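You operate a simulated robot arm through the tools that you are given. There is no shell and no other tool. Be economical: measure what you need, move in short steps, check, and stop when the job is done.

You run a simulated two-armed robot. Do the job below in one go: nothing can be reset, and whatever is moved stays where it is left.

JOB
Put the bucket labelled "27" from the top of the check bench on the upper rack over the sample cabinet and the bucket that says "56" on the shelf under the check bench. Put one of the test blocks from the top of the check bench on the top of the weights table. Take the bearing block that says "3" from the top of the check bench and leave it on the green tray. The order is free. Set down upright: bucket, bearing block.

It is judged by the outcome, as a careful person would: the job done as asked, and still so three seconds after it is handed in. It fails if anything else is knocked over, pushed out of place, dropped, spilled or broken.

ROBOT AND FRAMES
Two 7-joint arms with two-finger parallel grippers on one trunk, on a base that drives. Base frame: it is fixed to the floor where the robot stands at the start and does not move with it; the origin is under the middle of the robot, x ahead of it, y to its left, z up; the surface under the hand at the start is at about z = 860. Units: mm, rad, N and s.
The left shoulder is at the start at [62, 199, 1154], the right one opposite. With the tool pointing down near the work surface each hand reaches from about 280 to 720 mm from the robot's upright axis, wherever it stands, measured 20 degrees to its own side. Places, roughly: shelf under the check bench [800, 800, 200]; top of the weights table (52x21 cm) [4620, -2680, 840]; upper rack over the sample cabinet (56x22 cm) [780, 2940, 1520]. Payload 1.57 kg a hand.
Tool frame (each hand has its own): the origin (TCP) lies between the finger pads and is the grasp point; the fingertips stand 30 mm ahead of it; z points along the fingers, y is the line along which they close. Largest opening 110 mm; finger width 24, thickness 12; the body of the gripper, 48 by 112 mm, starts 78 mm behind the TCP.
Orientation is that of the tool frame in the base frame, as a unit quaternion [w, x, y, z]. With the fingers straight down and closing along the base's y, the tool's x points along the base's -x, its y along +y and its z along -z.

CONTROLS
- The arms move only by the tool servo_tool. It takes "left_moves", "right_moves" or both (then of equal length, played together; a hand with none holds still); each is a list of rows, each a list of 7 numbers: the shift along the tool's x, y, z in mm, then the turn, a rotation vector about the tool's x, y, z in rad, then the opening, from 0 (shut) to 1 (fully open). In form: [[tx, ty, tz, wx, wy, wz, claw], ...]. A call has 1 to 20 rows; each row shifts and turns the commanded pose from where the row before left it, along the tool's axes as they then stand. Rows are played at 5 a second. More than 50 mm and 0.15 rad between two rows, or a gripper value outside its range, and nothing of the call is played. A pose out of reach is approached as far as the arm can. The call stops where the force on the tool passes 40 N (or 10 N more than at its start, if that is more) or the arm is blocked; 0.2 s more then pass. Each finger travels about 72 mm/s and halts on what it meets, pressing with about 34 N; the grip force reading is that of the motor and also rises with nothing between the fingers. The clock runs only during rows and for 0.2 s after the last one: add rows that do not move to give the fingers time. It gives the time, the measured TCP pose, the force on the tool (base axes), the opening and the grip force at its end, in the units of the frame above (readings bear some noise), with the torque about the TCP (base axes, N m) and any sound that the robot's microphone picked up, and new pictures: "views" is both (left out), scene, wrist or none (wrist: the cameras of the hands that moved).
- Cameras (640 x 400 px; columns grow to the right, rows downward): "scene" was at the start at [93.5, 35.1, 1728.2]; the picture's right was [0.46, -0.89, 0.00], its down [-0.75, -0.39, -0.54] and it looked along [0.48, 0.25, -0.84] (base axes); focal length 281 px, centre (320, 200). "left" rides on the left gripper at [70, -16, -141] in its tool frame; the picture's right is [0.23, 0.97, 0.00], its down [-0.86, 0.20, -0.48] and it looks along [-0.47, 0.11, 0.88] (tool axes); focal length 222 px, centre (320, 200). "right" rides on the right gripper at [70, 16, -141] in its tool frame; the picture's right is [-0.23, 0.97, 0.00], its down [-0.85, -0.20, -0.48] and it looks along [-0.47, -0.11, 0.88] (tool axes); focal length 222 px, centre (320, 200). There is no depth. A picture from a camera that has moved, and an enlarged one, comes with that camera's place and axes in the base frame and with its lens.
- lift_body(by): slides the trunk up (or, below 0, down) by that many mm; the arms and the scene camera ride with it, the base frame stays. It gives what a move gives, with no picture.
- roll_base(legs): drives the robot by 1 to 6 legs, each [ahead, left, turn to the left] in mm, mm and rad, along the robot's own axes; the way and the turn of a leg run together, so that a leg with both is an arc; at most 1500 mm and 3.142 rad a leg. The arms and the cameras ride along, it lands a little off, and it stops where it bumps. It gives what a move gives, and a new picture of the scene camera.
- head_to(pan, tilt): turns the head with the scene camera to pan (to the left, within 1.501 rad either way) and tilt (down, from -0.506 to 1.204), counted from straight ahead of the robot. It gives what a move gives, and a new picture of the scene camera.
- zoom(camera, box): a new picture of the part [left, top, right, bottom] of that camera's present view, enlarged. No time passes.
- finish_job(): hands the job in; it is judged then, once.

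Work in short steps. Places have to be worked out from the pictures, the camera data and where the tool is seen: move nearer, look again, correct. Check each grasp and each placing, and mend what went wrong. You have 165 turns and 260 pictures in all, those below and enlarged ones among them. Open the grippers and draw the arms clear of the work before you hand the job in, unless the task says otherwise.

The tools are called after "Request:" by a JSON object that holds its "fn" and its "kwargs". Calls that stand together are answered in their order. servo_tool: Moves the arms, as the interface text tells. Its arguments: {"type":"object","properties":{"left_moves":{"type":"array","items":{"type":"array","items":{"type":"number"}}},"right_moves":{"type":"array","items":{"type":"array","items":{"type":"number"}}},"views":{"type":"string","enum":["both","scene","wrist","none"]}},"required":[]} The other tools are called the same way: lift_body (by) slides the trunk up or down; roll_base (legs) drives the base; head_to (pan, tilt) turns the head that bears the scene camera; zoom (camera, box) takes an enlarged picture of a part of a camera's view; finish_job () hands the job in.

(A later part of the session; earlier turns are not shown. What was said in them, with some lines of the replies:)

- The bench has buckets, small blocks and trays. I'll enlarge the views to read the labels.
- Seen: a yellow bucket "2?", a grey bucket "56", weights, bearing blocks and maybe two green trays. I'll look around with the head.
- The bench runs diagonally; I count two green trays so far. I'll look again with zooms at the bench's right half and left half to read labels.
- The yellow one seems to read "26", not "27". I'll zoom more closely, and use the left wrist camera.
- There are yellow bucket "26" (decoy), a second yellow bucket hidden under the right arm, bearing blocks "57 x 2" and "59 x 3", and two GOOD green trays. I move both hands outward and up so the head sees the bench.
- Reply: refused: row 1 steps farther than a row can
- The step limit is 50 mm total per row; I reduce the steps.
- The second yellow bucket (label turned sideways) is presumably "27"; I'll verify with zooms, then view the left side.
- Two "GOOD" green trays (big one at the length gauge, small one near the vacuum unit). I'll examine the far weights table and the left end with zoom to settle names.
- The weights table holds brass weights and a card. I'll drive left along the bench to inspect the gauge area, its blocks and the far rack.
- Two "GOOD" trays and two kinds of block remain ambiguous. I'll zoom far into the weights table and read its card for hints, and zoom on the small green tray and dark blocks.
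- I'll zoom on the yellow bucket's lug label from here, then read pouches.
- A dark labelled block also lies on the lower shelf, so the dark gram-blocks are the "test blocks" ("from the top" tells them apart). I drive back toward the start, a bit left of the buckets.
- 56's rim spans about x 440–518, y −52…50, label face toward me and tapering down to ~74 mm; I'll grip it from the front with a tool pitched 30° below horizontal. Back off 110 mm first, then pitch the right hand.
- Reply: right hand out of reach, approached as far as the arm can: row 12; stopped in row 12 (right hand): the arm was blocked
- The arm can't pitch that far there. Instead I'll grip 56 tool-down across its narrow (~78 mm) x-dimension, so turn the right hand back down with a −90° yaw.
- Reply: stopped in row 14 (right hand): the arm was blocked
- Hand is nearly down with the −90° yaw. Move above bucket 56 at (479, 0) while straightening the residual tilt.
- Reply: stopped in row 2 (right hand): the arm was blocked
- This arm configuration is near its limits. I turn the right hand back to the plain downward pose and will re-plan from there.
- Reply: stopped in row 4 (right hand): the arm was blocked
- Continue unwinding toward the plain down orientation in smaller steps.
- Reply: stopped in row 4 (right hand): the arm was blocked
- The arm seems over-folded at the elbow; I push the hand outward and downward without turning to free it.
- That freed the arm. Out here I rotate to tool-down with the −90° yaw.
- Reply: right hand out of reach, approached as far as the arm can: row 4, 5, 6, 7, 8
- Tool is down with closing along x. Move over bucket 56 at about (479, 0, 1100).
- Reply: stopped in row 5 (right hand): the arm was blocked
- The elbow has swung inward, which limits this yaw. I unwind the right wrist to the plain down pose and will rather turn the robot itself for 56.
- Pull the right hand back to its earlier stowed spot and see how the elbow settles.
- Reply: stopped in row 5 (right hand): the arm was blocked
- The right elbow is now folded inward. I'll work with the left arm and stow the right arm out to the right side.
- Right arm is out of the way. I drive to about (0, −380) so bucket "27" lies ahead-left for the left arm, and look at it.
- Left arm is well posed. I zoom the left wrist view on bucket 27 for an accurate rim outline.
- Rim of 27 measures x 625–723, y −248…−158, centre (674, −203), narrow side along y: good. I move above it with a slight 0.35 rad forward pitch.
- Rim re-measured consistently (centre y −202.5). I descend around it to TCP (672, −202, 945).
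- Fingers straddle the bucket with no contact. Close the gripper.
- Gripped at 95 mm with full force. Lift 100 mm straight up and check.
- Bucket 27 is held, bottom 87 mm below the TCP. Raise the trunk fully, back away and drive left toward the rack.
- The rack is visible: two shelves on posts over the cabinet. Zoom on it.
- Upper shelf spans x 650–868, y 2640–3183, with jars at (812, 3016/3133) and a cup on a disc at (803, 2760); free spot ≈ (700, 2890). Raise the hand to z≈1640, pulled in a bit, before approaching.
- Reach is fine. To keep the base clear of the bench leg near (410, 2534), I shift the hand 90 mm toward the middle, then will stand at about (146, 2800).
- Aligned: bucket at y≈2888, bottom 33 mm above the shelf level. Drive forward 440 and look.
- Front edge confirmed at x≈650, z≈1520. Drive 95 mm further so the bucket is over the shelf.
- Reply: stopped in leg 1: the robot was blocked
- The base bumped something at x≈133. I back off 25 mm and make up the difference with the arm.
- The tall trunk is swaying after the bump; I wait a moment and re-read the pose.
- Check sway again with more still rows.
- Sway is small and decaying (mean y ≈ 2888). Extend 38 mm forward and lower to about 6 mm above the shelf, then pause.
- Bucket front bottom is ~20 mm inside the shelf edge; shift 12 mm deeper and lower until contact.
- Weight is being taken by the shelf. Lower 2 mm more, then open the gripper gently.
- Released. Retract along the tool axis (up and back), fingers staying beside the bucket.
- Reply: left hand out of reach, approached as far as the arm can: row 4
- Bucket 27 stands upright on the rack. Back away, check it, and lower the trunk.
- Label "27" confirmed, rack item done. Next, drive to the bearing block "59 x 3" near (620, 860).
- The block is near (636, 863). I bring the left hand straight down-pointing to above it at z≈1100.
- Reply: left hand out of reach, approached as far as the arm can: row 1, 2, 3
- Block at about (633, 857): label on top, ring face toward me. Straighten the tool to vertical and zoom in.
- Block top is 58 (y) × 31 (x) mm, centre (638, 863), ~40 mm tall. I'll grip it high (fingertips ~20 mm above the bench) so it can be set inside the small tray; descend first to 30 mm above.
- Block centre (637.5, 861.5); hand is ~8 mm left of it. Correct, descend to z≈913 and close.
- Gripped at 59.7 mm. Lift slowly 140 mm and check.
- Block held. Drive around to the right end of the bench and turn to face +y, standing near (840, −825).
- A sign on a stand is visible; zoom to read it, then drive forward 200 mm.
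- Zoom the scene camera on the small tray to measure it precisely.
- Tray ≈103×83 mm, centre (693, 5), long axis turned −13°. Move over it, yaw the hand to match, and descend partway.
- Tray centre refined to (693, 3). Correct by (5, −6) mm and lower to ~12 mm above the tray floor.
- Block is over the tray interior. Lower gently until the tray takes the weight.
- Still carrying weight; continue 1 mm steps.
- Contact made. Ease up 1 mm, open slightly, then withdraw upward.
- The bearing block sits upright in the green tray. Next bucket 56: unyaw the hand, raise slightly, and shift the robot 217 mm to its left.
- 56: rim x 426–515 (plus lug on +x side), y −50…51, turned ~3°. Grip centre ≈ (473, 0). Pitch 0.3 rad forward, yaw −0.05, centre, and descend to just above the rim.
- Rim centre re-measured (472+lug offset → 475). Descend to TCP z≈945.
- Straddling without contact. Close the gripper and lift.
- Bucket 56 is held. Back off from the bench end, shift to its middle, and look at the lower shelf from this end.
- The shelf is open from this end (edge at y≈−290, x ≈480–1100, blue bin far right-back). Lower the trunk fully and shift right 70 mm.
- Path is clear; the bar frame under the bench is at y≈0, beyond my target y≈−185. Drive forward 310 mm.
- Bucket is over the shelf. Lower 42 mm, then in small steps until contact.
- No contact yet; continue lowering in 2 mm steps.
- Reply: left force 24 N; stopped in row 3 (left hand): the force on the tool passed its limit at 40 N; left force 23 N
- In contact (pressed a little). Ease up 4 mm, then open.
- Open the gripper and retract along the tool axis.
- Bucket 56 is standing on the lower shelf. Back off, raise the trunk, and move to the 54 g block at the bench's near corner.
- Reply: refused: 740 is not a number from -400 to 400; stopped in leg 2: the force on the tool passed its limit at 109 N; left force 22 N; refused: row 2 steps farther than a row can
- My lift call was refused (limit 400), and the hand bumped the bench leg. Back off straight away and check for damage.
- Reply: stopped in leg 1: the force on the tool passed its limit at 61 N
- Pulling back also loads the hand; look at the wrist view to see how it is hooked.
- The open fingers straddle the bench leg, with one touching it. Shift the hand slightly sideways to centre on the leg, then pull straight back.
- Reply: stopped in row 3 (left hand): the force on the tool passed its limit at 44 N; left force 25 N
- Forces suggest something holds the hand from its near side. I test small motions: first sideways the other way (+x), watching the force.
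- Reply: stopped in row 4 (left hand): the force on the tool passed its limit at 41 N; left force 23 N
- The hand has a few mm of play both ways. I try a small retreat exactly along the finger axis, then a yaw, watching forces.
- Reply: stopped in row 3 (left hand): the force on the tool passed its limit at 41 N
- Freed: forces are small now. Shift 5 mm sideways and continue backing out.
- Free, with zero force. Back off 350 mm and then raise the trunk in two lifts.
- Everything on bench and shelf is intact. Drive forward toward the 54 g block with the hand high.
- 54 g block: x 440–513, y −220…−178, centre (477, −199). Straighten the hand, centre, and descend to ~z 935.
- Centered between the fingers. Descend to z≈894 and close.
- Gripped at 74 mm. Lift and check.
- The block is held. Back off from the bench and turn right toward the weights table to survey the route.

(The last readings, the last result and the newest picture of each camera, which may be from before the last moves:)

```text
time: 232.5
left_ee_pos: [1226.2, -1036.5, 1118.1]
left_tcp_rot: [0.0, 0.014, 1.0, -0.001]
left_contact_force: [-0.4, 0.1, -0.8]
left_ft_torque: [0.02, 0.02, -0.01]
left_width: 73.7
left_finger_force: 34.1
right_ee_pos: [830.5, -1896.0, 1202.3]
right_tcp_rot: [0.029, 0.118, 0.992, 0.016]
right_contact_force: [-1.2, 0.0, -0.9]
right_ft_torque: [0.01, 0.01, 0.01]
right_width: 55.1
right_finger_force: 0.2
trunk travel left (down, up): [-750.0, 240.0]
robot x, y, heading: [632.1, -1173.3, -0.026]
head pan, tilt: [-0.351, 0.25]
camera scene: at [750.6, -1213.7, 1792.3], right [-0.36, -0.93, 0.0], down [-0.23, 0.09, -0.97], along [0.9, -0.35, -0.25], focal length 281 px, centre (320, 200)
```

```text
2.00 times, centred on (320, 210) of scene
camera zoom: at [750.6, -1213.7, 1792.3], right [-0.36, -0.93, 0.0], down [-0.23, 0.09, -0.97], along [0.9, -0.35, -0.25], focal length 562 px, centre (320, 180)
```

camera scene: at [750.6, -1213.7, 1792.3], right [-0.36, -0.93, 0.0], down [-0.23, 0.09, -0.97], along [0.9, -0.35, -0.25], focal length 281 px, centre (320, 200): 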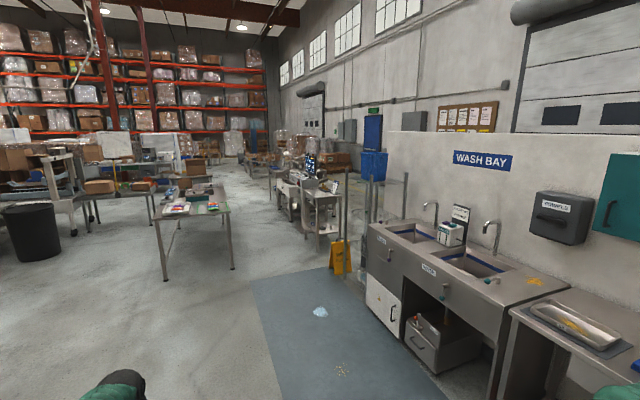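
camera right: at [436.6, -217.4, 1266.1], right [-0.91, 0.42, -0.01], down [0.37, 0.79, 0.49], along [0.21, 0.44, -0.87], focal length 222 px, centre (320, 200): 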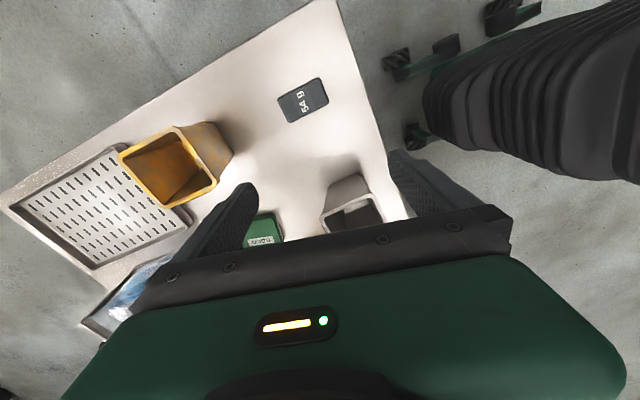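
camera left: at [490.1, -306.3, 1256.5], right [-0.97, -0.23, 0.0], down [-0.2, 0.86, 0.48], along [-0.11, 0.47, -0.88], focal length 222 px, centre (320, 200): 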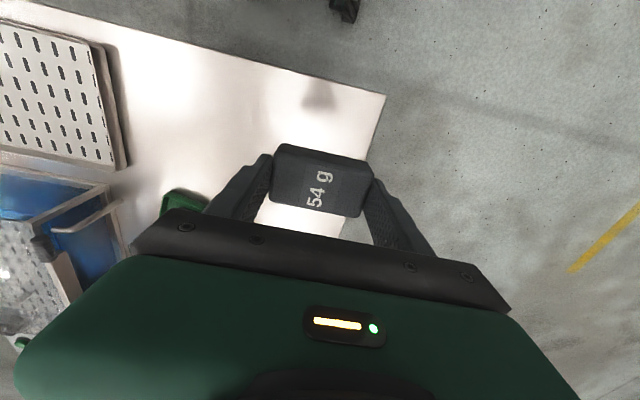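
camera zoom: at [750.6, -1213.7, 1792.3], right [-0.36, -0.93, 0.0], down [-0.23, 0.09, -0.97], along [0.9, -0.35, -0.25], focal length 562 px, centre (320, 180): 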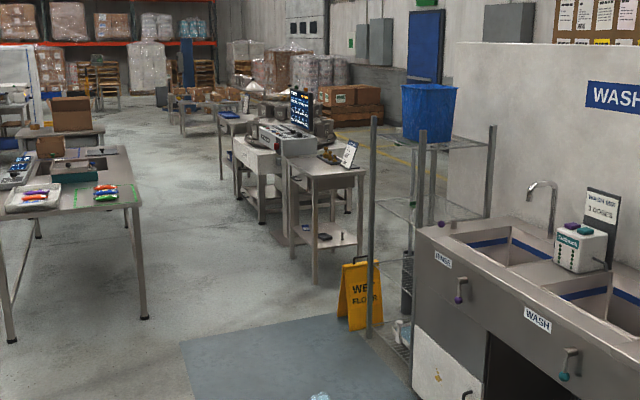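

The table is beyond the wash bay; a route along y≈−1175, then turning to face −y, looks clear. Drive to about x=3300 and turn right.

Request:
{"fn": "roll_base", "kwargs": {"legs": [[0, 0, 0.026], [1400, 0, 0], [1268, 0, 0], [0, 0, -1.571]]}}

Request:
{"fn": "head_to", "kwargs": {"pan": 0.6, "tilt": 0.4}}

```text
time: 249.5
left_ee_pos: [3437.1, -1787.1, 1117.6]
left_tcp_rot: [0.0, 0.712, 0.702, -0.001]
left_contact_force: [-0.5, -0.3, -1.3]
left_ft_torque: [0.0, 0.01, 0.03]
left_width: 73.9
left_finger_force: 34.1
right_ee_pos: [2571.2, -1406.6, 1203.2]
right_tcp_rot: [0.031, 0.779, 0.626, -0.008]
right_contact_force: [0.5, -0.3, -0.2]
right_ft_torque: [0.0, -0.01, -0.01]
right_width: 55.1
right_finger_force: 0.0
trunk travel left (down, up): [-750.0, 240.0]
robot x, y, heading: [3285.8, -1194.6, -1.574]
head pan, tilt: [-0.351, 0.25]
camera scene: at [3248.7, -1315.2, 1792.4], right [-0.94, 0.35, 0.0], down [0.09, 0.23, -0.97], along [-0.34, -0.91, -0.25], focal length 281 px, centre (320, 200)
```

scene: 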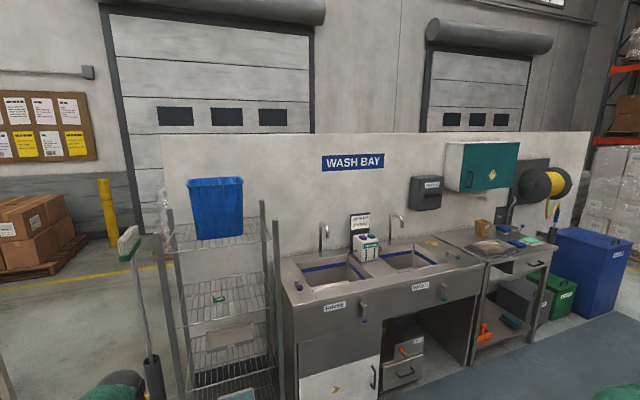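

```text
time: 250.7
left_ee_pos: [3438.2, -1785.4, 1117.3]
left_tcp_rot: [0.002, 0.711, 0.703, 0.0]
left_contact_force: [-0.1, 0.7, -1.2]
left_ft_torque: [-0.02, 0.02, 0.0]
left_width: 74.2
left_finger_force: 33.8
right_ee_pos: [2570.6, -1404.2, 1203.5]
right_tcp_rot: [0.032, 0.78, 0.625, -0.009]
right_contact_force: [0.3, 0.2, -1.0]
right_ft_torque: [-0.03, 0.0, -0.01]
right_width: 54.9
right_finger_force: 0.0
trunk travel left (down, up): [-750.0, 240.0]
robot x, y, heading: [3286.4, -1190.2, -1.575]
head pan, tilt: [0.6, 0.4]
camera scene: at [3332.9, -1304.4, 1778.6], right [-0.83, -0.56, 0.0], down [-0.22, 0.32, -0.92], along [0.52, -0.76, -0.39], focal length 281 px, centre (320, 200)
```

scene: 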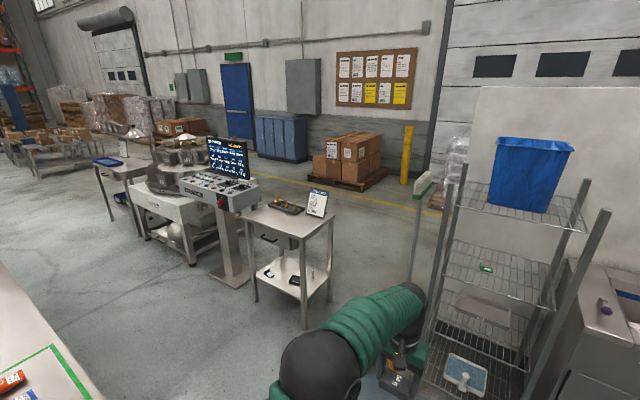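

Weights table: x 4315–4900, near edge y≈−2552; free front strip around y −2680, brass weights and card at the back. Drive to about (4448, −2070).

Request:
{"fn": "roll_base", "kwargs": {"legs": [[660, 0, 0.003], [0, 1160, 0]]}}

Request:
{"fn": "head_to", "kwargs": {"pan": 0.15, "tilt": 0.8}}

Request:
{"fn": "zoom", "kwargs": {"camera": "left", "box": [0, 0, 640, 400]}}

```text
time: 259.9
left_ee_pos: [4576.9, -2465.8, 1117.8]
left_tcp_rot: [0.002, 0.714, 0.7, 0.0]
left_contact_force: [1.5, -0.2, -0.7]
left_ft_torque: [0.02, -0.01, 0.01]
left_width: 73.9
left_finger_force: 34.3
right_ee_pos: [3713.8, -2079.2, 1201.4]
right_tcp_rot: [0.032, 0.782, 0.622, -0.008]
right_contact_force: [0.8, -0.9, 0.2]
right_ft_torque: [-0.04, 0.0, -0.03]
right_width: 55.1
right_finger_force: 0.0
trunk travel left (down, up): [-750.0, 240.0]
robot x, y, heading: [4434.9, -1874.2, -1.585]
head pan, tilt: [0.6, 0.4]
camera scene: at [4476.3, -1984.8, 1778.6], right [-0.83, -0.55, 0.0], down [-0.21, 0.33, -0.92], along [0.51, -0.77, -0.39], focal length 281 px, centre (320, 200)
```

scene: 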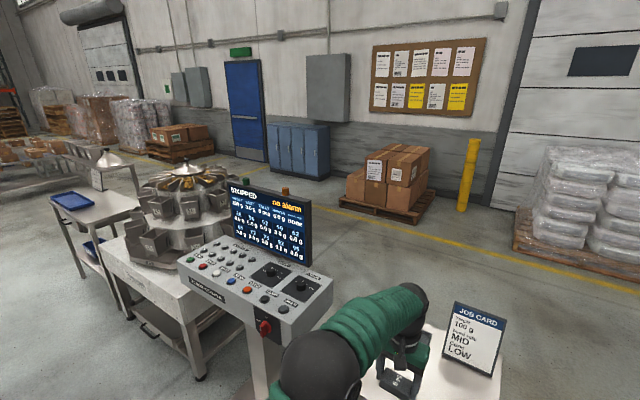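

```text
time: 260.8
left_ee_pos: [4579.1, -2466.0, 1118.9]
left_tcp_rot: [0.0, 0.714, 0.7, -0.001]
left_contact_force: [-0.1, -1.3, -0.1]
left_ft_torque: [0.03, 0.0, -0.03]
left_width: 73.9
left_finger_force: 33.9
right_ee_pos: [3716.4, -2075.5, 1204.0]
right_tcp_rot: [0.033, 0.783, 0.622, -0.01]
right_contact_force: [-0.5, 0.3, -0.3]
right_ft_torque: [-0.01, 0.01, 0.0]
right_width: 54.9
right_finger_force: 0.0
trunk travel left (down, up): [-750.0, 240.0]
robot x, y, heading: [4432.9, -1873.6, -1.588]
head pan, tilt: [0.15, 0.799]
camera scene: at [4437.8, -1987.4, 1743.5], right [-0.99, -0.14, 0.0], down [-0.09, 0.71, -0.7], along [0.1, -0.69, -0.72], focal length 281 px, centre (320, 200)
```

scene: 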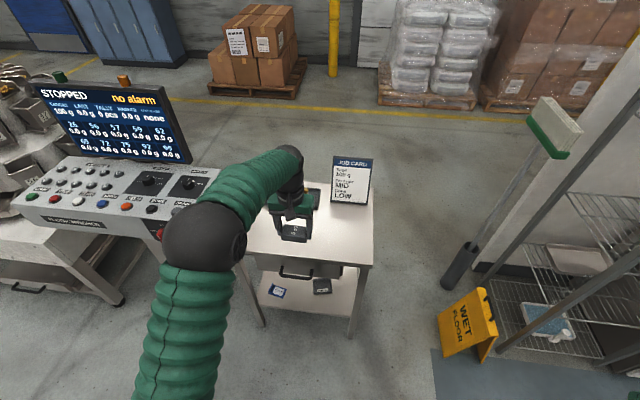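

```text
1.00 times, centred on (320, 200) of left (not enlarged: the box is as wide or as high as the picture)
camera zoom: at [4563.0, -2395.3, 1258.6], right [0.98, 0.21, 0.0], down [0.18, -0.86, 0.48], along [0.1, -0.47, -0.88], focal length 222 px, centre (320, 200)
```

zoom: 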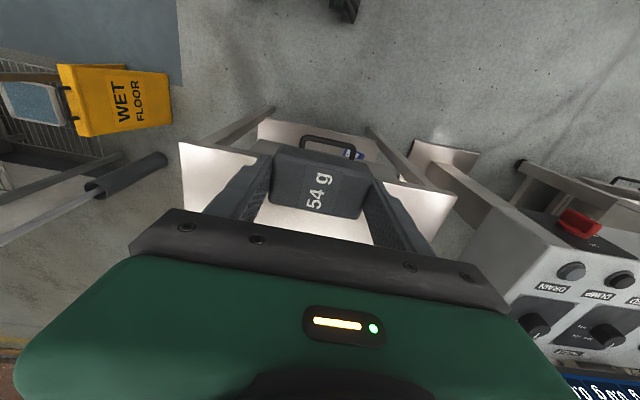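

Table edges confirmed (near edge y≈−2552). I shift 85 mm away from the weigher console, then forward 190 mm.

Request:
{"fn": "roll_base", "kwargs": {"legs": [[0, -85, 0.015], [185, 0, 0]]}}

Request:
{"fn": "zoom", "kwargs": {"camera": "left", "box": [0, 0, 640, 400]}}

Request:
{"fn": "zoom", "kwargs": {"camera": "scene", "box": [160, 130, 400, 330]}}

```text
time: 263.0
left_ee_pos: [4497.5, -2643.8, 1121.9]
left_tcp_rot: [0.004, 0.71, 0.704, -0.003]
left_contact_force: [-0.4, 0.3, -0.1]
left_ft_torque: [0.01, -0.08, 0.01]
left_width: 74.1
left_finger_force: 33.9
right_ee_pos: [3631.4, -2268.0, 1201.2]
right_tcp_rot: [0.035, 0.778, 0.627, -0.01]
right_contact_force: [0.2, 0.3, 0.6]
right_ft_torque: [-0.09, -0.03, -0.02]
right_width: 55.0
right_finger_force: 0.1
trunk travel left (down, up): [-750.0, 240.0]
robot x, y, heading: [4346.2, -2058.5, -1.57]
head pan, tilt: [0.15, 0.799]
camera scene: at [4359.8, -2165.1, 1743.9], right [-0.99, -0.15, 0.0], down [-0.11, 0.71, -0.7], along [0.11, -0.69, -0.72], focal length 281 px, centre (320, 200)
```

scene: 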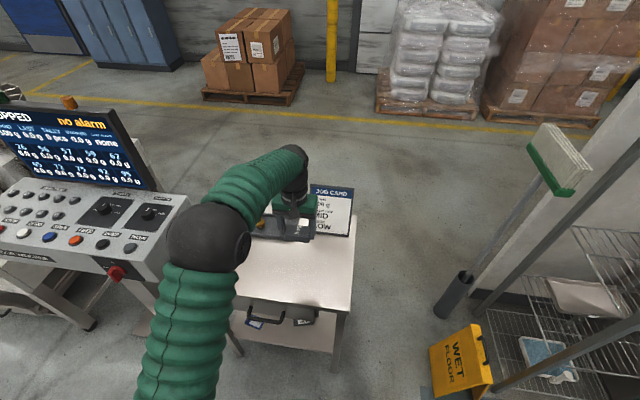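

```text
1.00 times, centred on (320, 200) of left (not enlarged: the box is as wide or as high as the picture)
camera zoom: at [4481.0, -2573.3, 1261.1], right [0.98, 0.22, 0.0], down [0.19, -0.85, 0.49], along [0.11, -0.47, -0.87], focal length 222 px, centre (320, 200)
```

zoom: 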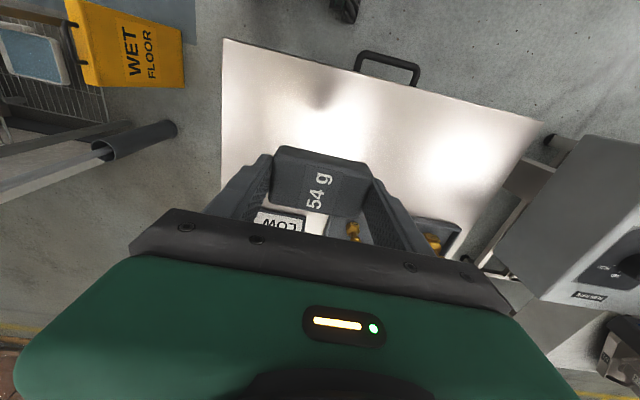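

```text
2.00 times, centred on (280, 230) of scene
camera zoom: at [4359.8, -2165.1, 1743.9], right [-0.99, -0.15, 0.0], down [-0.11, 0.71, -0.7], along [0.11, -0.69, -0.72], focal length 562 px, centre (400, 140)
```

zoom: 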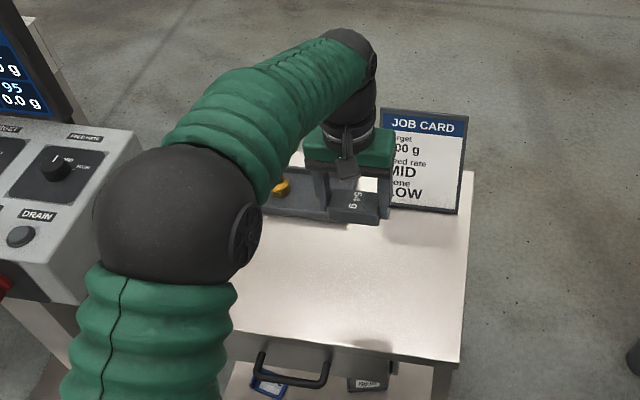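

TCP is over the free strip (4497, −2644), clear of the card and weight tray. Descend to 15 mm above the table.

Request:
{"fn": "servo_tool", "kwargs": {"left_moves": [[0, 0, 40, 0, 0, 0, 0.4], [0, 0, 40, 0, 0, 0, 0.4], [0, 0, 40, 0, 0, 0, 0.4], [0, 0, 40, 0, 0, 0, 0.4], [0, 0, 40, 0, 0, 0, 0.4], [0, 0, 25, 0, 0, 0, 0.4], [0, 0, 0, 0, 0, 0, 0.4], [0, 0, 0, 0, 0, 0, 0.4]], "views": "both"}}

```text
time: 264.8
left_ee_pos: [4486.7, -2648.8, 896.4]
left_tcp_rot: [0.007, 0.71, 0.704, 0.002]
left_contact_force: [-0.9, 0.2, -0.4]
left_ft_torque: [-0.02, -0.04, 0.0]
left_width: 74.2
left_finger_force: 33.7
right_ee_pos: [3617.8, -2269.8, 1193.9]
right_tcp_rot: [0.037, 0.778, 0.627, -0.005]
right_contact_force: [-0.6, 0.6, -0.6]
right_ft_torque: [-0.02, -0.1, 0.05]
right_width: 55.1
right_finger_force: 0.0
trunk travel left (down, up): [-750.0, 240.0]
robot x, y, heading: [4347.6, -2063.0, -1.572]
head pan, tilt: [0.15, 0.799]
camera scene: at [4339.6, -2172.0, 1743.4], right [-0.99, -0.15, -0.01], down [-0.1, 0.71, -0.7], along [0.11, -0.69, -0.72], focal length 281 px, centre (320, 200)
camera left: at [4467.0, -2578.7, 1036.5], right [0.98, 0.22, 0.01], down [0.19, -0.85, 0.49], along [0.12, -0.47, -0.87], focal length 222 px, centre (320, 200)
```

scene: 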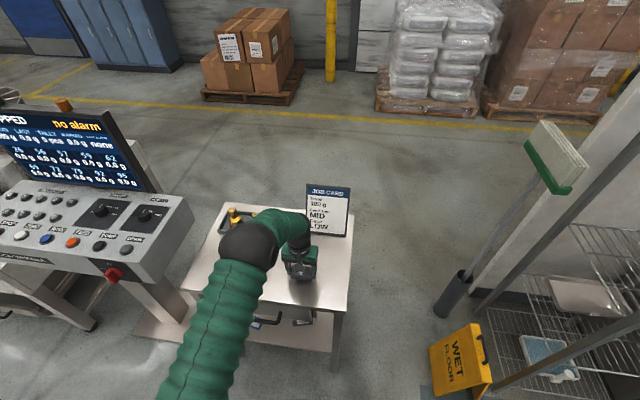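
left: 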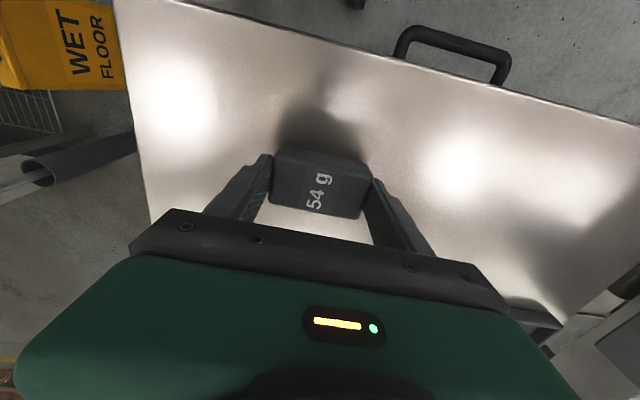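

Good. Wait for sway to settle while lowering in small steps.

Request:
{"fn": "servo_tool", "kwargs": {"left_moves": [[0, 0, 0, 0, 0, 0, 0.4], [0, 0, 0, 0, 0, 0, 0.4], [0, 0, 0, 0, 0, 0, 0.4], [0, 0, 0, 0, 0, 0, 0.4], [0, 0, 0, 0, 0, 0, 0.4], [0, 0, 0, 0, 0, 0, 0.4], [0, 0, 4, 0, 0, 0, 0.4], [0, 0, 4, 0, 0, 0, 0.4], [0, 0, 4, 0, 0, 0, 0.4], [0, 0, 3, 0, 0, 0, 0.4], [0, 0, 0, 0, 0, 0, 0.4], [0, 0, 0, 0, 0, 0, 0.4]], "views": "none"}}

```text
time: 267.4
left_ee_pos: [4494.2, -2648.6, 880.1]
left_tcp_rot: [0.004, 0.709, 0.705, 0.0]
left_contact_force: [-0.8, -0.4, 0.7]
left_ft_torque: [0.0, 0.01, -0.02]
left_width: 74.0
left_finger_force: 34.1
right_ee_pos: [3625.5, -2271.7, 1197.0]
right_tcp_rot: [0.035, 0.778, 0.627, -0.006]
right_contact_force: [-0.5, 0.3, -0.3]
right_ft_torque: [-0.02, -0.02, -0.03]
right_width: 55.2
right_finger_force: 0.0
trunk travel left (down, up): [-750.0, 240.0]
robot x, y, heading: [4350.2, -2057.7, -1.568]
head pan, tilt: [0.15, 0.799]
```

Request:
{"fn": "servo_tool", "kwargs": {"left_moves": [[0, 0, 2, 0, 0, 0, 0.4], [0, 0, 0, 0, 0, 0, 0.4], [0, 0, 0, 0, 0, 0, 0.4]], "views": "none"}}

```text
time: 268.2
left_ee_pos: [4496.3, -2649.3, 878.3]
left_tcp_rot: [0.003, 0.709, 0.705, -0.001]
left_contact_force: [-0.2, 1.2, -0.4]
left_ft_torque: [0.0, -0.01, 0.0]
left_width: 73.9
left_finger_force: 34.4
right_ee_pos: [3626.9, -2270.9, 1198.2]
right_tcp_rot: [0.034, 0.778, 0.627, -0.006]
right_contact_force: [-0.7, 0.1, 0.7]
right_ft_torque: [-0.03, -0.02, -0.02]
right_width: 55.1
right_finger_force: 0.1
trunk travel left (down, up): [-750.0, 240.0]
robot x, y, heading: [4347.2, -2058.9, -1.567]
head pan, tilt: [0.15, 0.799]
```

No contact yet at 878; another 2 mm.

Request:
{"fn": "servo_tool", "kwargs": {"left_moves": [[0, 0, 2, 0, 0, 0, 0.4], [0, 0, 0, 0, 0, 0, 0.4], [0, 0, 0, 0, 0, 0, 0.4]], "views": "none"}}

```text
time: 269.0
left_ee_pos: [4498.4, -2649.2, 875.6]
left_tcp_rot: [0.002, 0.71, 0.705, 0.0]
left_contact_force: [1.0, 0.1, 1.2]
left_ft_torque: [0.04, 0.04, -0.02]
left_width: 74.1
left_finger_force: 33.9
right_ee_pos: [3628.6, -2271.6, 1199.6]
right_tcp_rot: [0.034, 0.777, 0.628, -0.007]
right_contact_force: [-1.1, -0.7, 0.1]
right_ft_torque: [0.06, 0.0, 0.01]
right_width: 54.9
right_finger_force: 0.1
trunk travel left (down, up): [-750.0, 240.0]
robot x, y, heading: [4347.7, -2055.8, -1.571]
head pan, tilt: [0.15, 0.799]
```

Request:
{"fn": "servo_tool", "kwargs": {"left_moves": [[0, 0, 1.5, 0, 0, 0, 0.4], [0, 0, 0, 0, 0, 0, 0.4], [0, 0, 0, 0, 0, 0, 0.4]], "views": "wrist"}}

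```text
time: 269.8
left_ee_pos: [4498.3, -2649.4, 875.8]
left_tcp_rot: [0.004, 0.71, 0.705, -0.001]
left_contact_force: [0.4, 0.5, 12.5]
left_ft_torque: [0.29, 0.32, -0.07]
left_width: 74.1
left_finger_force: 34.0
right_ee_pos: [3629.0, -2270.4, 1199.8]
right_tcp_rot: [0.034, 0.778, 0.628, -0.007]
right_contact_force: [0.4, -0.1, 0.3]
right_ft_torque: [0.01, -0.01, -0.01]
right_width: 54.9
right_finger_force: 0.2
trunk travel left (down, up): [-750.0, 240.0]
robot x, y, heading: [4347.0, -2062.3, -1.568]
head pan, tilt: [0.15, 0.799]
camera left: at [4479.6, -2577.6, 1015.7], right [0.98, 0.22, 0.0], down [0.19, -0.85, 0.49], along [0.11, -0.47, -0.87], focal length 222 px, centre (320, 200)
```

left: 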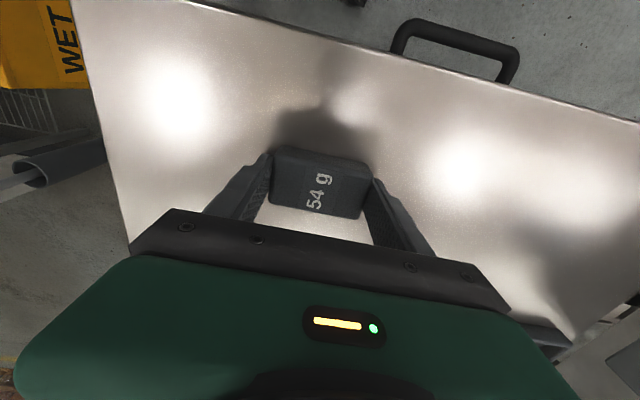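

In contact (12 N). Ease 1 mm, open, and withdraw upward.

Request:
{"fn": "servo_tool", "kwargs": {"left_moves": [[0, 0, -1, 0, 0, 0, 0.4], [0, 0, 0, 0, 0, 0, 0.8], [0, 0, 0, 0, 0, 0, 0.9], [0, 0, 0, 0, 0, 0, 0.9], [0, 0, -15, 0, 0, 0, 0.9], [0, 0, -35, 0, 0, 0, 0.9], [0, 0, -45, 0, 0, 0, 0.9], [0, 0, -45, 0, 0, 0, 0.9], [0, 0, -45, 0, 0, 0, 0.9], [0, 0, -45, 0, 0, 0, 0.9]], "views": "both"}}

```text
time: 272.0
left_ee_pos: [4498.3, -2644.5, 1106.4]
left_tcp_rot: [0.003, 0.71, 0.704, -0.001]
left_contact_force: [-1.0, 0.2, -0.5]
left_ft_torque: [0.0, 0.04, -0.02]
left_width: 99.1
left_finger_force: 0.0
right_ee_pos: [3628.5, -2269.5, 1200.5]
right_tcp_rot: [0.034, 0.778, 0.627, -0.008]
right_contact_force: [0.3, 0.0, 0.3]
right_ft_torque: [0.01, 0.0, -0.01]
right_width: 55.0
right_finger_force: 0.1
trunk travel left (down, up): [-750.0, 240.0]
robot x, y, heading: [4350.0, -2060.8, -1.565]
head pan, tilt: [0.15, 0.799]
camera scene: at [4355.0, -2170.6, 1743.5], right [-0.99, -0.15, 0.0], down [-0.11, 0.71, -0.7], along [0.11, -0.69, -0.72], focal length 281 px, centre (320, 200)
camera left: at [4480.8, -2574.6, 1246.3], right [0.98, 0.22, 0.0], down [0.19, -0.85, 0.48], along [0.11, -0.47, -0.88], focal length 222 px, centre (320, 200)
```

scene: 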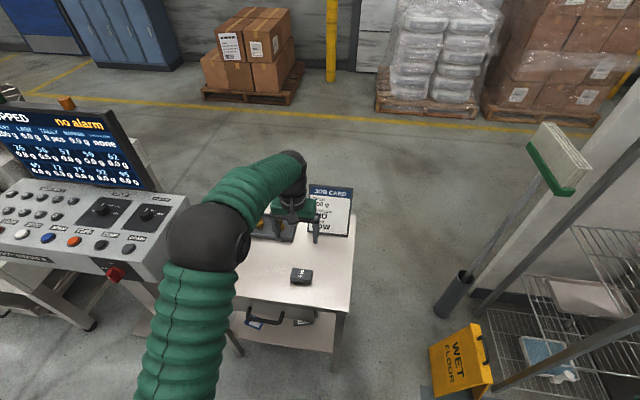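
left: 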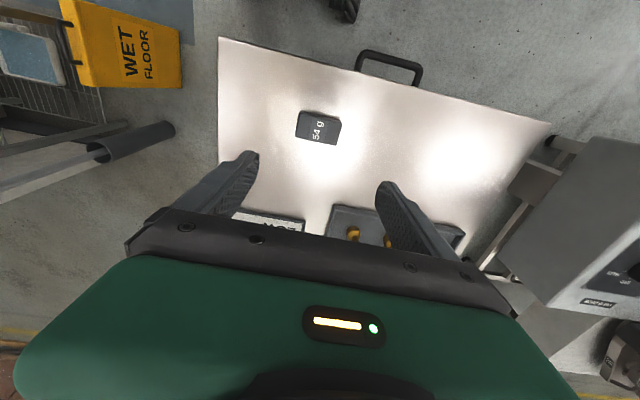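

The test block lies on the weights table. Open both grippers and back away from the table.

Request:
{"fn": "roll_base", "kwargs": {"legs": [[-300, 0, 0]]}}

Request:
{"fn": "servo_tool", "kwargs": {"left_moves": [[0, 0, 0, 0, 0, 0, 1], [0, 0, 0, 0, 0, 0, 1], [0, 0, 0, 0, 0, 0, 1]], "right_moves": [[0, 0, 0, 0, 0, 0, 1], [0, 0, 0, 0, 0, 0, 1], [0, 0, 0, 0, 0, 0, 1]], "views": "scene"}}

```text
time: 274.1
left_ee_pos: [4498.4, -2342.6, 1103.9]
left_tcp_rot: [0.003, 0.709, 0.706, 0.0]
left_contact_force: [0.4, -0.1, -0.1]
left_ft_torque: [-0.02, 0.0, 0.01]
left_width: 98.8
left_finger_force: 0.1
right_ee_pos: [3628.2, -1968.5, 1198.9]
right_tcp_rot: [0.035, 0.778, 0.628, -0.007]
right_contact_force: [0.3, -0.4, 0.6]
right_ft_torque: [0.0, -0.01, -0.03]
right_width: 54.9
right_finger_force: 0.0
trunk travel left (down, up): [-750.0, 240.0]
robot x, y, heading: [4349.8, -1751.0, -1.569]
head pan, tilt: [0.15, 0.799]
camera scene: at [4354.8, -1870.5, 1743.1], right [-0.99, -0.15, 0.0], down [-0.11, 0.71, -0.69], along [0.11, -0.69, -0.72], focal length 281 px, centre (320, 200)
```

scene: 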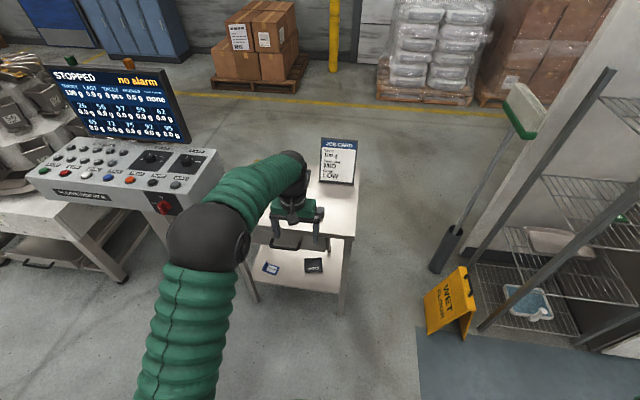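

```text
time: 274.9
left_ee_pos: [4499.8, -2337.9, 1107.0]
left_tcp_rot: [0.004, 0.709, 0.705, 0.0]
left_contact_force: [0.4, 0.1, -0.6]
left_ft_torque: [-0.02, 0.01, 0.0]
left_width: 110.1
left_finger_force: 0.1
right_ee_pos: [3628.5, -1964.8, 1200.9]
right_tcp_rot: [0.035, 0.778, 0.627, -0.008]
right_contact_force: [0.3, 0.7, 0.4]
right_ft_torque: [0.0, -0.03, -0.01]
right_width: 110.0
right_finger_force: 0.0
trunk travel left (down, up): [-750.0, 240.0]
robot x, y, heading: [4349.1, -1760.0, -1.572]
head pan, tilt: [0.15, 0.799]
camera scene: at [4354.5, -1866.2, 1743.5], right [-0.99, -0.15, 0.0], down [-0.11, 0.71, -0.7], along [0.11, -0.69, -0.72], focal length 281 px, centre (320, 200)
```

scene: 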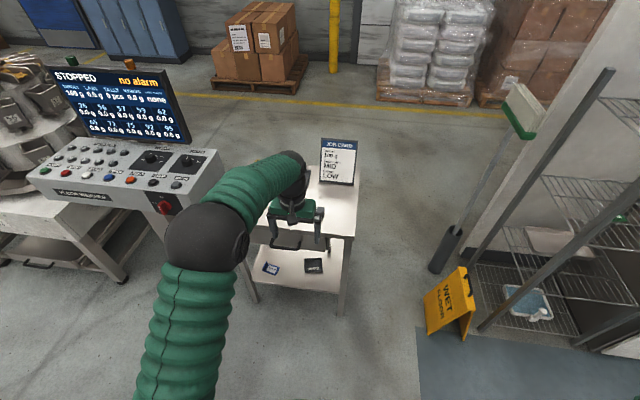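

All four items are placed, the grippers are open and the arms are clear, so I hand the job in.

Request:
{"fn": "finish_job", "kwargs": {}}

```text
The job is handed in.
```

I've handed the job in with all four items placed:
- **Bucket "27":** upright on the upper rack over the sample cabinet.
- **Bucket "56":** upright on the shelf under the check bench.
- **Test block:** I took the dark "54 g" block and put it on the weights table. I assumed the dark gram-marked blocks are the test blocks, not the "25 mm" and "32 mm" pieces.
- **Bearing block:** the one marked "59 x 3" is upright in the small green "GOOD" tray. There were two green "GOOD" trays; I chose the small loose one near the vacuum unit, not the larger one at the length gauge.

I bumped things twice: the base stopped against something near the sample cabinet, and the left hand hit a leg of the check bench and briefly caught on it. I saw nothing out of place afterwards.
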